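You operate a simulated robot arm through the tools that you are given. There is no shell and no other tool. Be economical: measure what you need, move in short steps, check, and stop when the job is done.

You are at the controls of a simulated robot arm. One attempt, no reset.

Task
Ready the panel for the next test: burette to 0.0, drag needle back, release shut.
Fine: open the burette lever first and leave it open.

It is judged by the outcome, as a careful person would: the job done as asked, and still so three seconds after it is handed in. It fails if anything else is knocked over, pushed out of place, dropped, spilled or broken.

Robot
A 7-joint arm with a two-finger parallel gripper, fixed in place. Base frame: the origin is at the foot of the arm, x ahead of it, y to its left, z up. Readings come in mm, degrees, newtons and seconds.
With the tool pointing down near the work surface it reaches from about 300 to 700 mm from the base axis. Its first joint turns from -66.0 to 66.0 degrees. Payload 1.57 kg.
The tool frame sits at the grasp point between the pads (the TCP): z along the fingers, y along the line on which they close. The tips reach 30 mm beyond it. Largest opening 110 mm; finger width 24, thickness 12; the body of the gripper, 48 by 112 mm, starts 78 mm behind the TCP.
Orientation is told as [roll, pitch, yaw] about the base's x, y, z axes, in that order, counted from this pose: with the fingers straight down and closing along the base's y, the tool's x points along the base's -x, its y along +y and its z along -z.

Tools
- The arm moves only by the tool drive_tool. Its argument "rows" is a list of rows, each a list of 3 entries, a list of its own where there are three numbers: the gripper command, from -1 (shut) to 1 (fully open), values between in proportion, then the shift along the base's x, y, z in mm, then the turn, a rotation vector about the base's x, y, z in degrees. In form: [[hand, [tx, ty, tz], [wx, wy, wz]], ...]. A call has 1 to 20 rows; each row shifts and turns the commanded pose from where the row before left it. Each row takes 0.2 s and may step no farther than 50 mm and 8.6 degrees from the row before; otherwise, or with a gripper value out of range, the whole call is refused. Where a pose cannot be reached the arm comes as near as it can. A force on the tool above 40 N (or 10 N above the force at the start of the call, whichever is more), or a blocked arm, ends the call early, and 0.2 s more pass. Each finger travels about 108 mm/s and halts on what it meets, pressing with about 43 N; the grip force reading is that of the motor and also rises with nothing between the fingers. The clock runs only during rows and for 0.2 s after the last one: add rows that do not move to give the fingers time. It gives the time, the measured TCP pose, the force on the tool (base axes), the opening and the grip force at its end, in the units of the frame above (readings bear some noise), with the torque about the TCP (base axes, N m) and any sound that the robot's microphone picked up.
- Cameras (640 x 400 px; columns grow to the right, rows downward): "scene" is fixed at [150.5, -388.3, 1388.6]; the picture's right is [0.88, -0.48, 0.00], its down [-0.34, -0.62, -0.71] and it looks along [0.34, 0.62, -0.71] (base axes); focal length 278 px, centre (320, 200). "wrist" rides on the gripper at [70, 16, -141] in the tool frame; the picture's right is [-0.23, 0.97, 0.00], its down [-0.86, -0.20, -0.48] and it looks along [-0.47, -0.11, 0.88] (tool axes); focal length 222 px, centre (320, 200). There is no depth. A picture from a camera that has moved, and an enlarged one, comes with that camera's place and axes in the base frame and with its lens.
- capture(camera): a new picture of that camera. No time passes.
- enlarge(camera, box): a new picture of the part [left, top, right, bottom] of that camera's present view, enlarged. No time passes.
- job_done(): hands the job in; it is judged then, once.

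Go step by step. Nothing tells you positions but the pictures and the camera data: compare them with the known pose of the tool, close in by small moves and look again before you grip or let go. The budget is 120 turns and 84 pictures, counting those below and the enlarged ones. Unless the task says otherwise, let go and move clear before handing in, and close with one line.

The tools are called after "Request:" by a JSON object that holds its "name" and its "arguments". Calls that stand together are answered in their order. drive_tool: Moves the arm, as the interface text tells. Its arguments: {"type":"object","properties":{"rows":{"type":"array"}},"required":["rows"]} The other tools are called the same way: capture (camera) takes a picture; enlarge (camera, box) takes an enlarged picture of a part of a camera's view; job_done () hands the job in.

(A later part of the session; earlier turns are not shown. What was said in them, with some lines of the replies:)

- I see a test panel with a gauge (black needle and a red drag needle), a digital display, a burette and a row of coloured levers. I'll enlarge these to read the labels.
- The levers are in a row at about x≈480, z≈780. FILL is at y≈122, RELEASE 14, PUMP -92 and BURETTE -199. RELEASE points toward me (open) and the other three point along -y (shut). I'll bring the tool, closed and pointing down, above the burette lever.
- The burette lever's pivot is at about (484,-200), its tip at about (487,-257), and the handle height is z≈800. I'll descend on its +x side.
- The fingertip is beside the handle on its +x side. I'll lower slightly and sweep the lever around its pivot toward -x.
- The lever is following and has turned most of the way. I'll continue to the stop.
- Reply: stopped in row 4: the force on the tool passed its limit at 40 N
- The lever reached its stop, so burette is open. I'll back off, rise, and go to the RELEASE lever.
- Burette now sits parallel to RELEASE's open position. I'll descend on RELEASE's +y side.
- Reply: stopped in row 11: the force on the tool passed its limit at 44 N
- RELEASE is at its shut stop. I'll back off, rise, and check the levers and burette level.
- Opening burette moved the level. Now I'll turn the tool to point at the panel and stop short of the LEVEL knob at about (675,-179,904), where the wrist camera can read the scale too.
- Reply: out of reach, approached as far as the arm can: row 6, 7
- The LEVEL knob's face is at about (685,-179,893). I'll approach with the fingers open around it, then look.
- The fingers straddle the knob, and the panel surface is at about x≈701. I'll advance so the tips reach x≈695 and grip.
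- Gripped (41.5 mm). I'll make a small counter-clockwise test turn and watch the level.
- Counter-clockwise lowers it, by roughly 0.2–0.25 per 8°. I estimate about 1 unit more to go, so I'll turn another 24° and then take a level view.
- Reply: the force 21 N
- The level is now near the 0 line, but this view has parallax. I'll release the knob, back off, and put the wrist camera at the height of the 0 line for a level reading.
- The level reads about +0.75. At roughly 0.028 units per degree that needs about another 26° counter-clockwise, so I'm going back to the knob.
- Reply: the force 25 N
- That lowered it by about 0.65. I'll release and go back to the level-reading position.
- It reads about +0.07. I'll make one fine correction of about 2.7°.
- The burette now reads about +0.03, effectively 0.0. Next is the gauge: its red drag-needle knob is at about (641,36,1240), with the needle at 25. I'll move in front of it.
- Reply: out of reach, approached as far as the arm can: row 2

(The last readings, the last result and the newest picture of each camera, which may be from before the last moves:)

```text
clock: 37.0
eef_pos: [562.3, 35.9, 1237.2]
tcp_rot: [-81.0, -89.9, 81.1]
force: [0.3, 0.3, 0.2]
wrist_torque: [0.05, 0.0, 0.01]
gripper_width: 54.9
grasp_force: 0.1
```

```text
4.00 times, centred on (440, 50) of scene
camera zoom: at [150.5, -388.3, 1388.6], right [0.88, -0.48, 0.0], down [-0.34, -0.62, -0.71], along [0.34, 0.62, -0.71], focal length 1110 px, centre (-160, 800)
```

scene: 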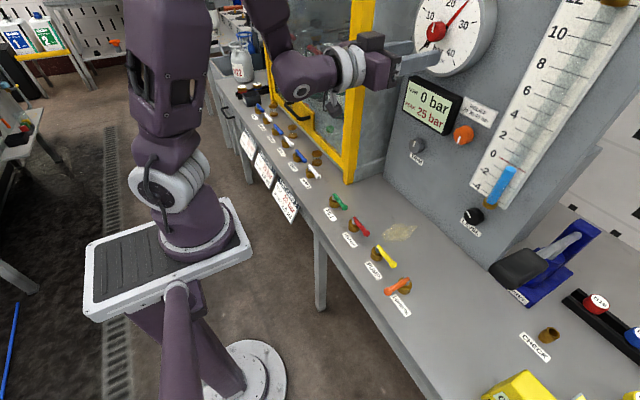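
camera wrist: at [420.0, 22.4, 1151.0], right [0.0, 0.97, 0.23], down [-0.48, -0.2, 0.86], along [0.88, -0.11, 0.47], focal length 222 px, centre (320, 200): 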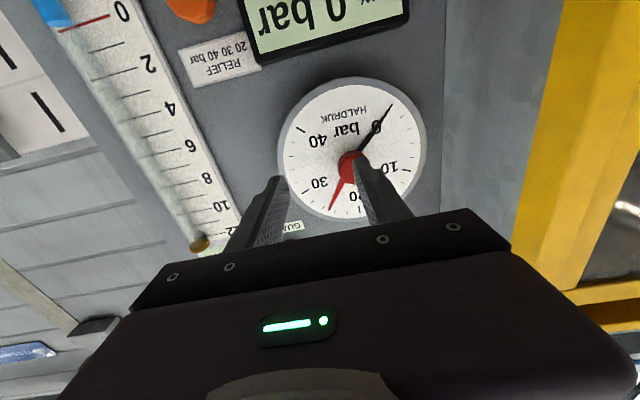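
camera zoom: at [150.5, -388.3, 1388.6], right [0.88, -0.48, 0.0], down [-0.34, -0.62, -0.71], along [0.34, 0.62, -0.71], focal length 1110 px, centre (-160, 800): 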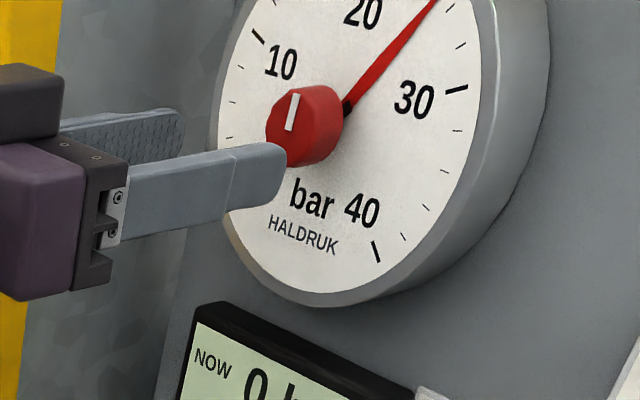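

The knob's front face is at about (638,38.5,1237), 33 mm across, with the dial ~17 mm behind it. I'll pre-roll clockwise by 48° so I get a long counter-clockwise turn, then move in.

Request:
{"name": "drive_tool", "arguments": {"rows": [[0, [0, 2.6, 0], [8, 0, 0]], [0, [0, 0, 0], [8, 0, 0]], [0, [0, 0, 0], [8, 0, 0]], [0, [0, 0, 0], [8, 0, 0]], [0, [0, 0, 0], [8, 0, 0]], [0, [0, 0, 0], [8, 0, 0]], [0, [20, 0, 0], [0, 0, 0]], [0, [10, 0, 0], [0, 0, 0]], [0, [0, 0, 0], [0, 0, 0]]]}}

Request:
{"name": "enlarge", "arguments": {"camera": "wrist", "box": [220, 60, 420, 210]}}

Request:
{"name": "capture", "arguments": {"camera": "scene"}}

```text
clock: 39.0
eef_pos: [592.6, 38.4, 1237.0]
tcp_rot: [90.1, -42.1, -90.0]
force: [0.9, 0.7, -0.1]
wrist_torque: [0.0, 0.03, 0.03]
gripper_width: 55.0
grasp_force: 0.1
```

```text
2.67 times, centred on (320, 135) of wrist
camera zoom: at [452.1, 100.9, 1202.5], right [0.0, 0.48, 0.88], down [-0.48, -0.77, 0.42], along [0.88, -0.42, 0.23], focal length 592 px, centre (320, 373)
```

zoom: 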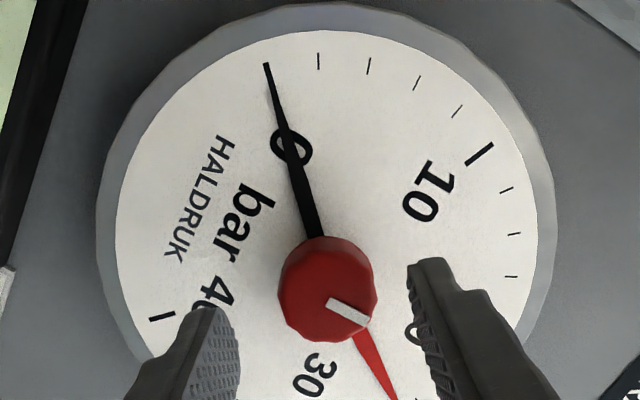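

```text
40 pictures are left
```

scene: 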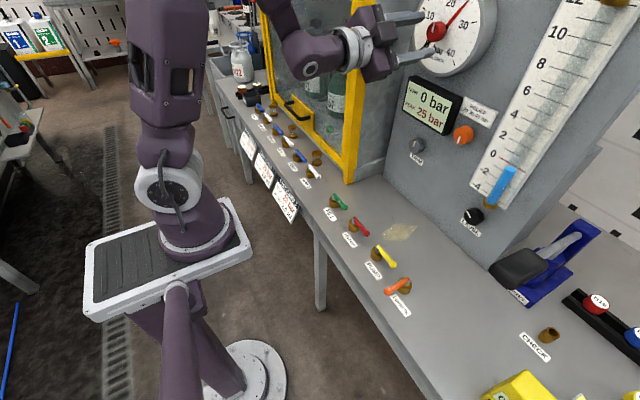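

The knob is centred. I'll advance, grip, and turn counter-clockwise 40° first.

Request:
{"name": "drive_tool", "arguments": {"rows": [[0, [13, 0, 0.5], [0, 0, 0]], [0, [12, 0, 0.5], [0, 0, 0]], [-0.9, [0, 0, 0], [0, 0, 0]], [-0.9, [0, 0, 0], [0, 0, 0]], [-0.9, [0, 0, 0], [0, 0, 0]], [-0.9, [0, 0, 0], [-5, 0, 0]], [-0.9, [0, 0, 0], [-5, 0, 0]], [-0.9, [0, 0, 0], [-6, 0, 0]], [-0.9, [0, 0, 0], [-6, 0, 0]], [-0.9, [0, 0, 0], [-6, 0, 0]], [-0.9, [0, 0, 0], [-6, 0, 0]], [-0.9, [0, 0, 0], [-6, 0, 0]], [-0.9, [0, 0, 0], [0, 0, 0]]]}}

Request:
{"name": "enlarge", "arguments": {"camera": "wrist", "box": [220, 60, 420, 210]}}

Request:
{"name": "enlarge", "arguments": {"camera": "scene", "box": [360, 0, 520, 140]}}

```text
clock: 41.8
eef_pos: [616.9, 39.7, 1239.1]
tcp_rot: [90.4, -82.1, -90.2]
force: [-2.8, 12.7, 13.4]
wrist_torque: [-0.01, -1.19, -0.05]
gripper_width: 32.7
grasp_force: 41.2
```

```text
2.67 times, centred on (320, 135) of wrist
camera zoom: at [476.3, 64.3, 1172.2], right [0.0, 0.93, 0.36], down [-0.48, -0.32, 0.82], along [0.88, -0.17, 0.45], focal length 592 px, centre (320, 373)
```

zoom: 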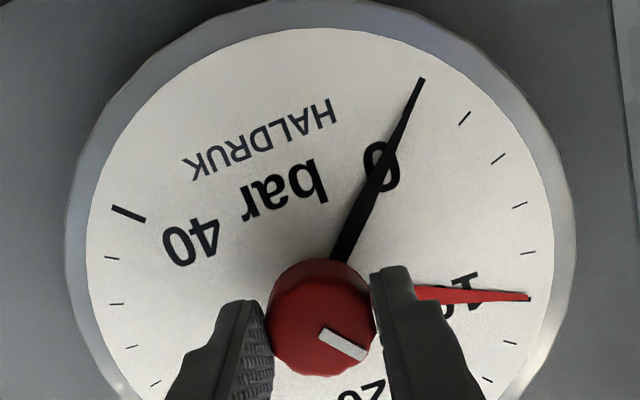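

```text
2.86 times, centred on (440, 70) of scene
camera zoom: at [150.1, -387.9, 1388.8], right [0.88, -0.48, 0.0], down [-0.34, -0.62, -0.71], along [0.34, 0.62, -0.71], focal length 793 px, centre (-23, 571)
```

zoom: 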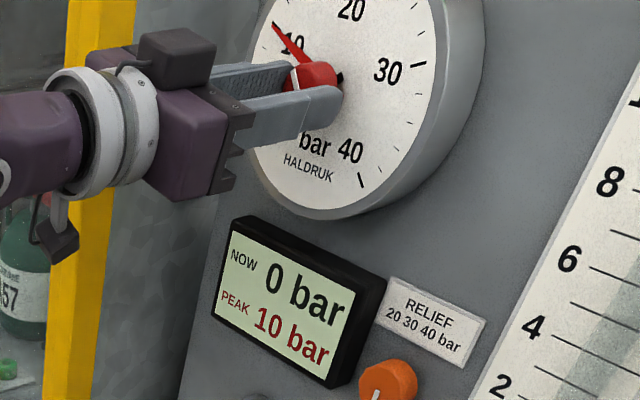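

40° took the needle from 25 to about 10. I'll turn another 20° and check.

Request:
{"name": "drive_tool", "arguments": {"rows": [[-0.9, [0, 0, 0], [-5, 0, 0]], [-0.9, [0, 0, 0], [-5, 0, 0]], [-0.9, [0, 0, 0], [-5, 0, 0]], [-0.9, [0, 0, 0], [-5, 0, 0]], [-0.9, [0, 0, 0], [0, 0, 0]]]}}

Request:
{"name": "enlarge", "arguments": {"camera": "wrist", "box": [220, 60, 420, 210]}}

Request:
{"name": "enlarge", "arguments": {"camera": "scene", "box": [360, 0, 520, 140]}}

```text
clock: 43.0
eef_pos: [616.6, 39.0, 1238.8]
tcp_rot: [-90.2, -77.8, 90.3]
force: [-9.5, 11.2, 16.0]
wrist_torque: [-0.01, -1.14, 0.34]
gripper_width: 32.7
grasp_force: 41.2
```

```text
2.67 times, centred on (320, 135) of wrist
camera zoom: at [476.4, 39.6, 1167.4], right [0.0, 1.0, 0.02], down [-0.48, -0.02, 0.88], along [0.88, 0.0, 0.48], focal length 592 px, centre (320, 373)
```

zoom: 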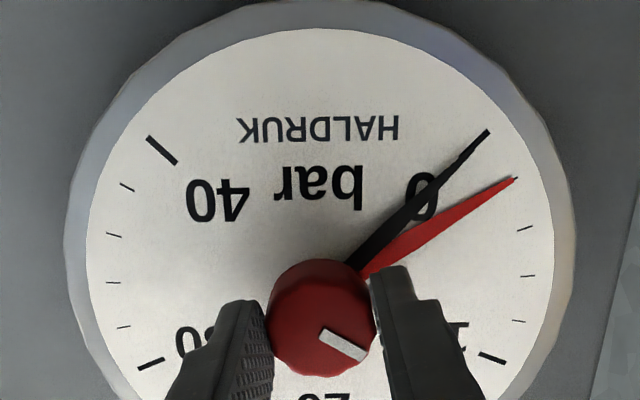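

```text
2.86 times, centred on (440, 70) of scene
camera zoom: at [149.8, -388.0, 1388.8], right [0.88, -0.48, 0.0], down [-0.34, -0.62, -0.71], along [0.34, 0.62, -0.71], focal length 793 px, centre (-23, 571)
```

zoom: 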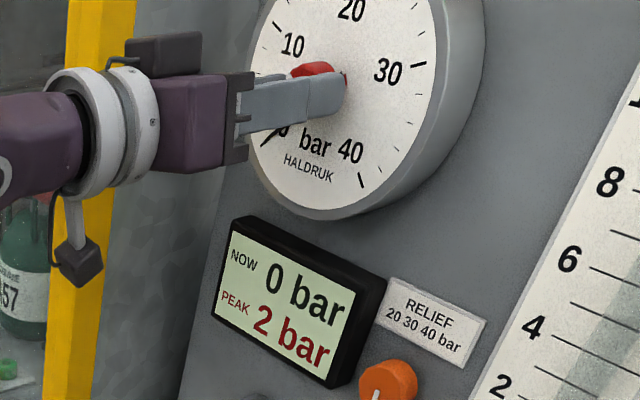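

PEAK is down to 2, so about 5° more.

Request:
{"name": "drive_tool", "arguments": {"rows": [[-0.9, [0, 0, 0], [-2.5, 0, 0]], [-0.9, [0, 0, 0], [-2, 0, 0]], [-0.9, [0, 0, 0], [0, 0, 0]]]}}

Request:
{"name": "enlarge", "arguments": {"camera": "wrist", "box": [220, 60, 420, 210]}}

Request:
{"name": "enlarge", "arguments": {"camera": "scene", "box": [360, 0, 520, 140]}}

```text
clock: 43.8
eef_pos: [617.0, 39.7, 1238.2]
tcp_rot: [-90.1, -73.4, 90.3]
force: [-11.0, 11.3, 19.6]
wrist_torque: [0.01, -0.11, 0.0]
gripper_width: 32.8
grasp_force: 41.4
```

```text
2.67 times, centred on (320, 135) of wrist
camera zoom: at [476.4, 34.0, 1167.6], right [0.0, 1.0, -0.06], down [-0.48, 0.05, 0.88], along [0.88, 0.03, 0.48], focal length 592 px, centre (320, 373)
```

zoom: 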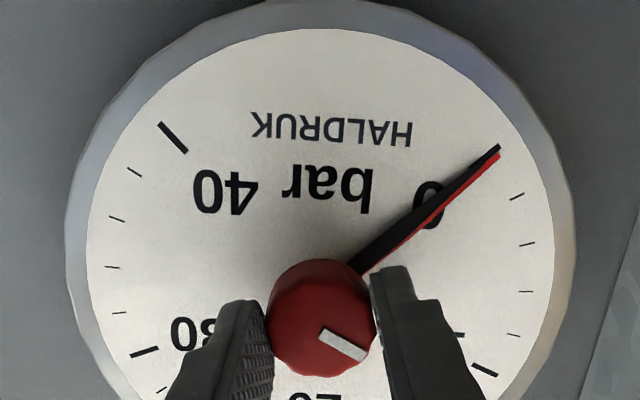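

```text
2.86 times, centred on (440, 70) of scene
camera zoom: at [149.7, -388.0, 1388.8], right [0.88, -0.48, 0.0], down [-0.34, -0.62, -0.71], along [0.34, 0.62, -0.71], focal length 793 px, centre (-23, 571)
```

zoom: 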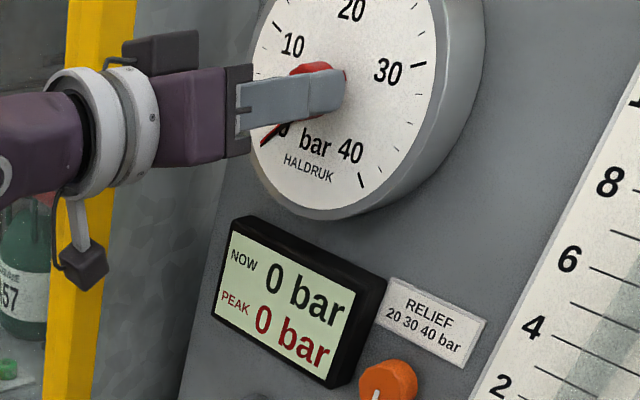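

PEAK shows 0, with a sliver of red still visible beside the black needle. I'll turn 0.8° more, let go, and back away.

Request:
{"name": "drive_tool", "arguments": {"rows": [[-0.9, [0, 0, 0], [-0.8, 0, 0]], [-0.9, [0, 0, 0], [0, 0, 0]], [0, [0, 0, 0], [0, 0, 0]], [0, [0, 0, 0], [0, 0, 0]], [0, [-20, 0, 0], [0, 0, 0]], [0, [-30, 0, 0], [0, 0, 0]], [0, [-20, 0, 0], [6, 0, 0]], [0, [0, 0, 0], [6, 0, 0]], [0, [0, 0, 0], [0, 0, 0]]]}}

Request:
{"name": "enlarge", "arguments": {"camera": "wrist", "box": [220, 40, 420, 190]}}

Request:
{"name": "enlarge", "arguments": {"camera": "scene", "box": [360, 0, 520, 140]}}

Request:
{"name": "capture", "arguments": {"camera": "scene"}}

```text
clock: 45.8
eef_pos: [546.4, 38.8, 1239.2]
tcp_rot: [-89.7, -84.6, 89.8]
force: [-0.1, -0.6, 0.3]
wrist_torque: [0.02, -0.01, -0.05]
gripper_width: 55.2
grasp_force: 0.1
```

```text
2.67 times, centred on (320, 115) of wrist
camera zoom: at [406.0, 47.6, 1168.2], right [0.0, 0.99, 0.14], down [-0.48, -0.12, 0.87], along [0.88, -0.06, 0.47], focal length 592 px, centre (320, 427)
```

zoom: 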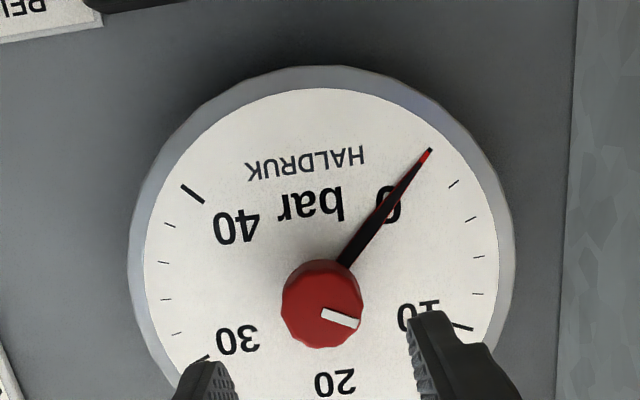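

```text
2.86 times, centred on (440, 70) of scene
camera zoom: at [150.5, -388.3, 1388.6], right [0.88, -0.48, 0.0], down [-0.34, -0.62, -0.71], along [0.34, 0.62, -0.71], focal length 793 px, centre (-23, 571)
```

zoom: 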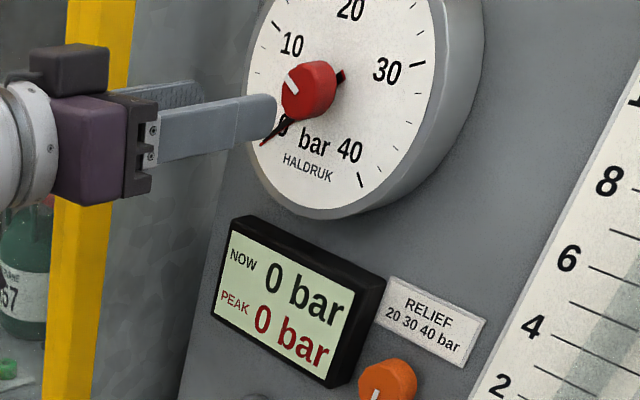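

```text
31 pictures are left
```

scene: 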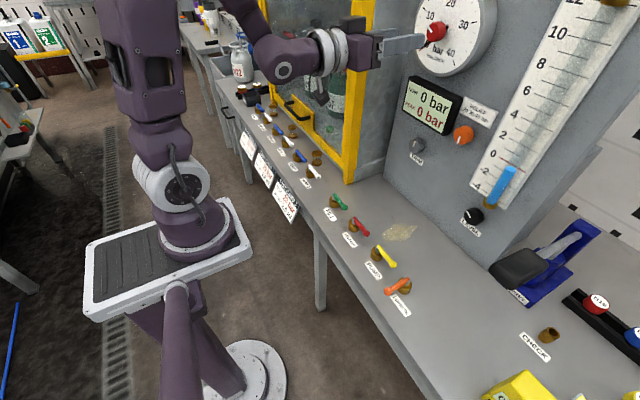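

The drag needle lies on the black needle at 0. I'll do a last check of the burette level and the levers.

Request:
{"name": "enlarge", "arguments": {"camera": "scene", "box": [400, 130, 560, 230]}}

Request:
{"name": "enlarge", "arguments": {"camera": "scene", "box": [300, 180, 460, 320]}}

```text
4.00 times, centred on (480, 180) of scene
camera zoom: at [150.5, -388.3, 1388.6], right [0.88, -0.48, 0.0], down [-0.34, -0.62, -0.71], along [0.34, 0.62, -0.71], focal length 1110 px, centre (-320, 280)
```

zoom: 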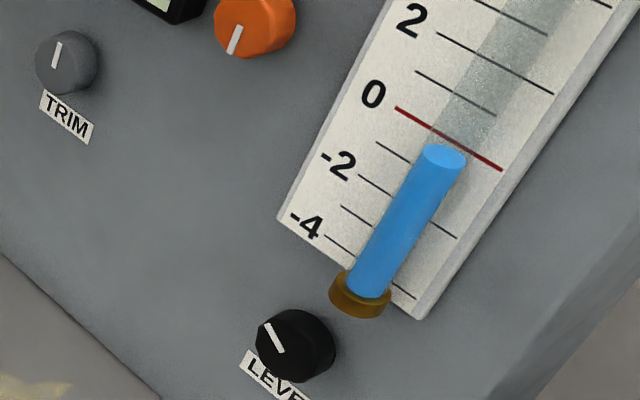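

```text
2.86 times, centred on (380, 250) of scene
camera zoom: at [150.5, -388.3, 1388.6], right [0.88, -0.48, 0.0], down [-0.34, -0.62, -0.71], along [0.34, 0.62, -0.71], focal length 793 px, centre (149, 57)
```

zoom: 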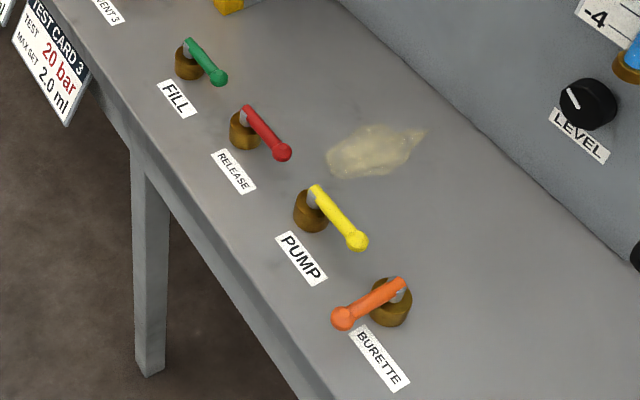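

Everything is in place: burette open and at about 0.0, peak needle at 0, RELEASE shut, and the arm is clear. I'm handing it in.

Request:
{"name": "job_done", "arguments": {}}

```text
The job is handed in.
```

The panel is ready for the next test: burette lever opened first and left open, burette level at about 0.0 (reads about +0.03), drag needle back at 0 (PEAK shows 0 bar), and RELEASE shut.
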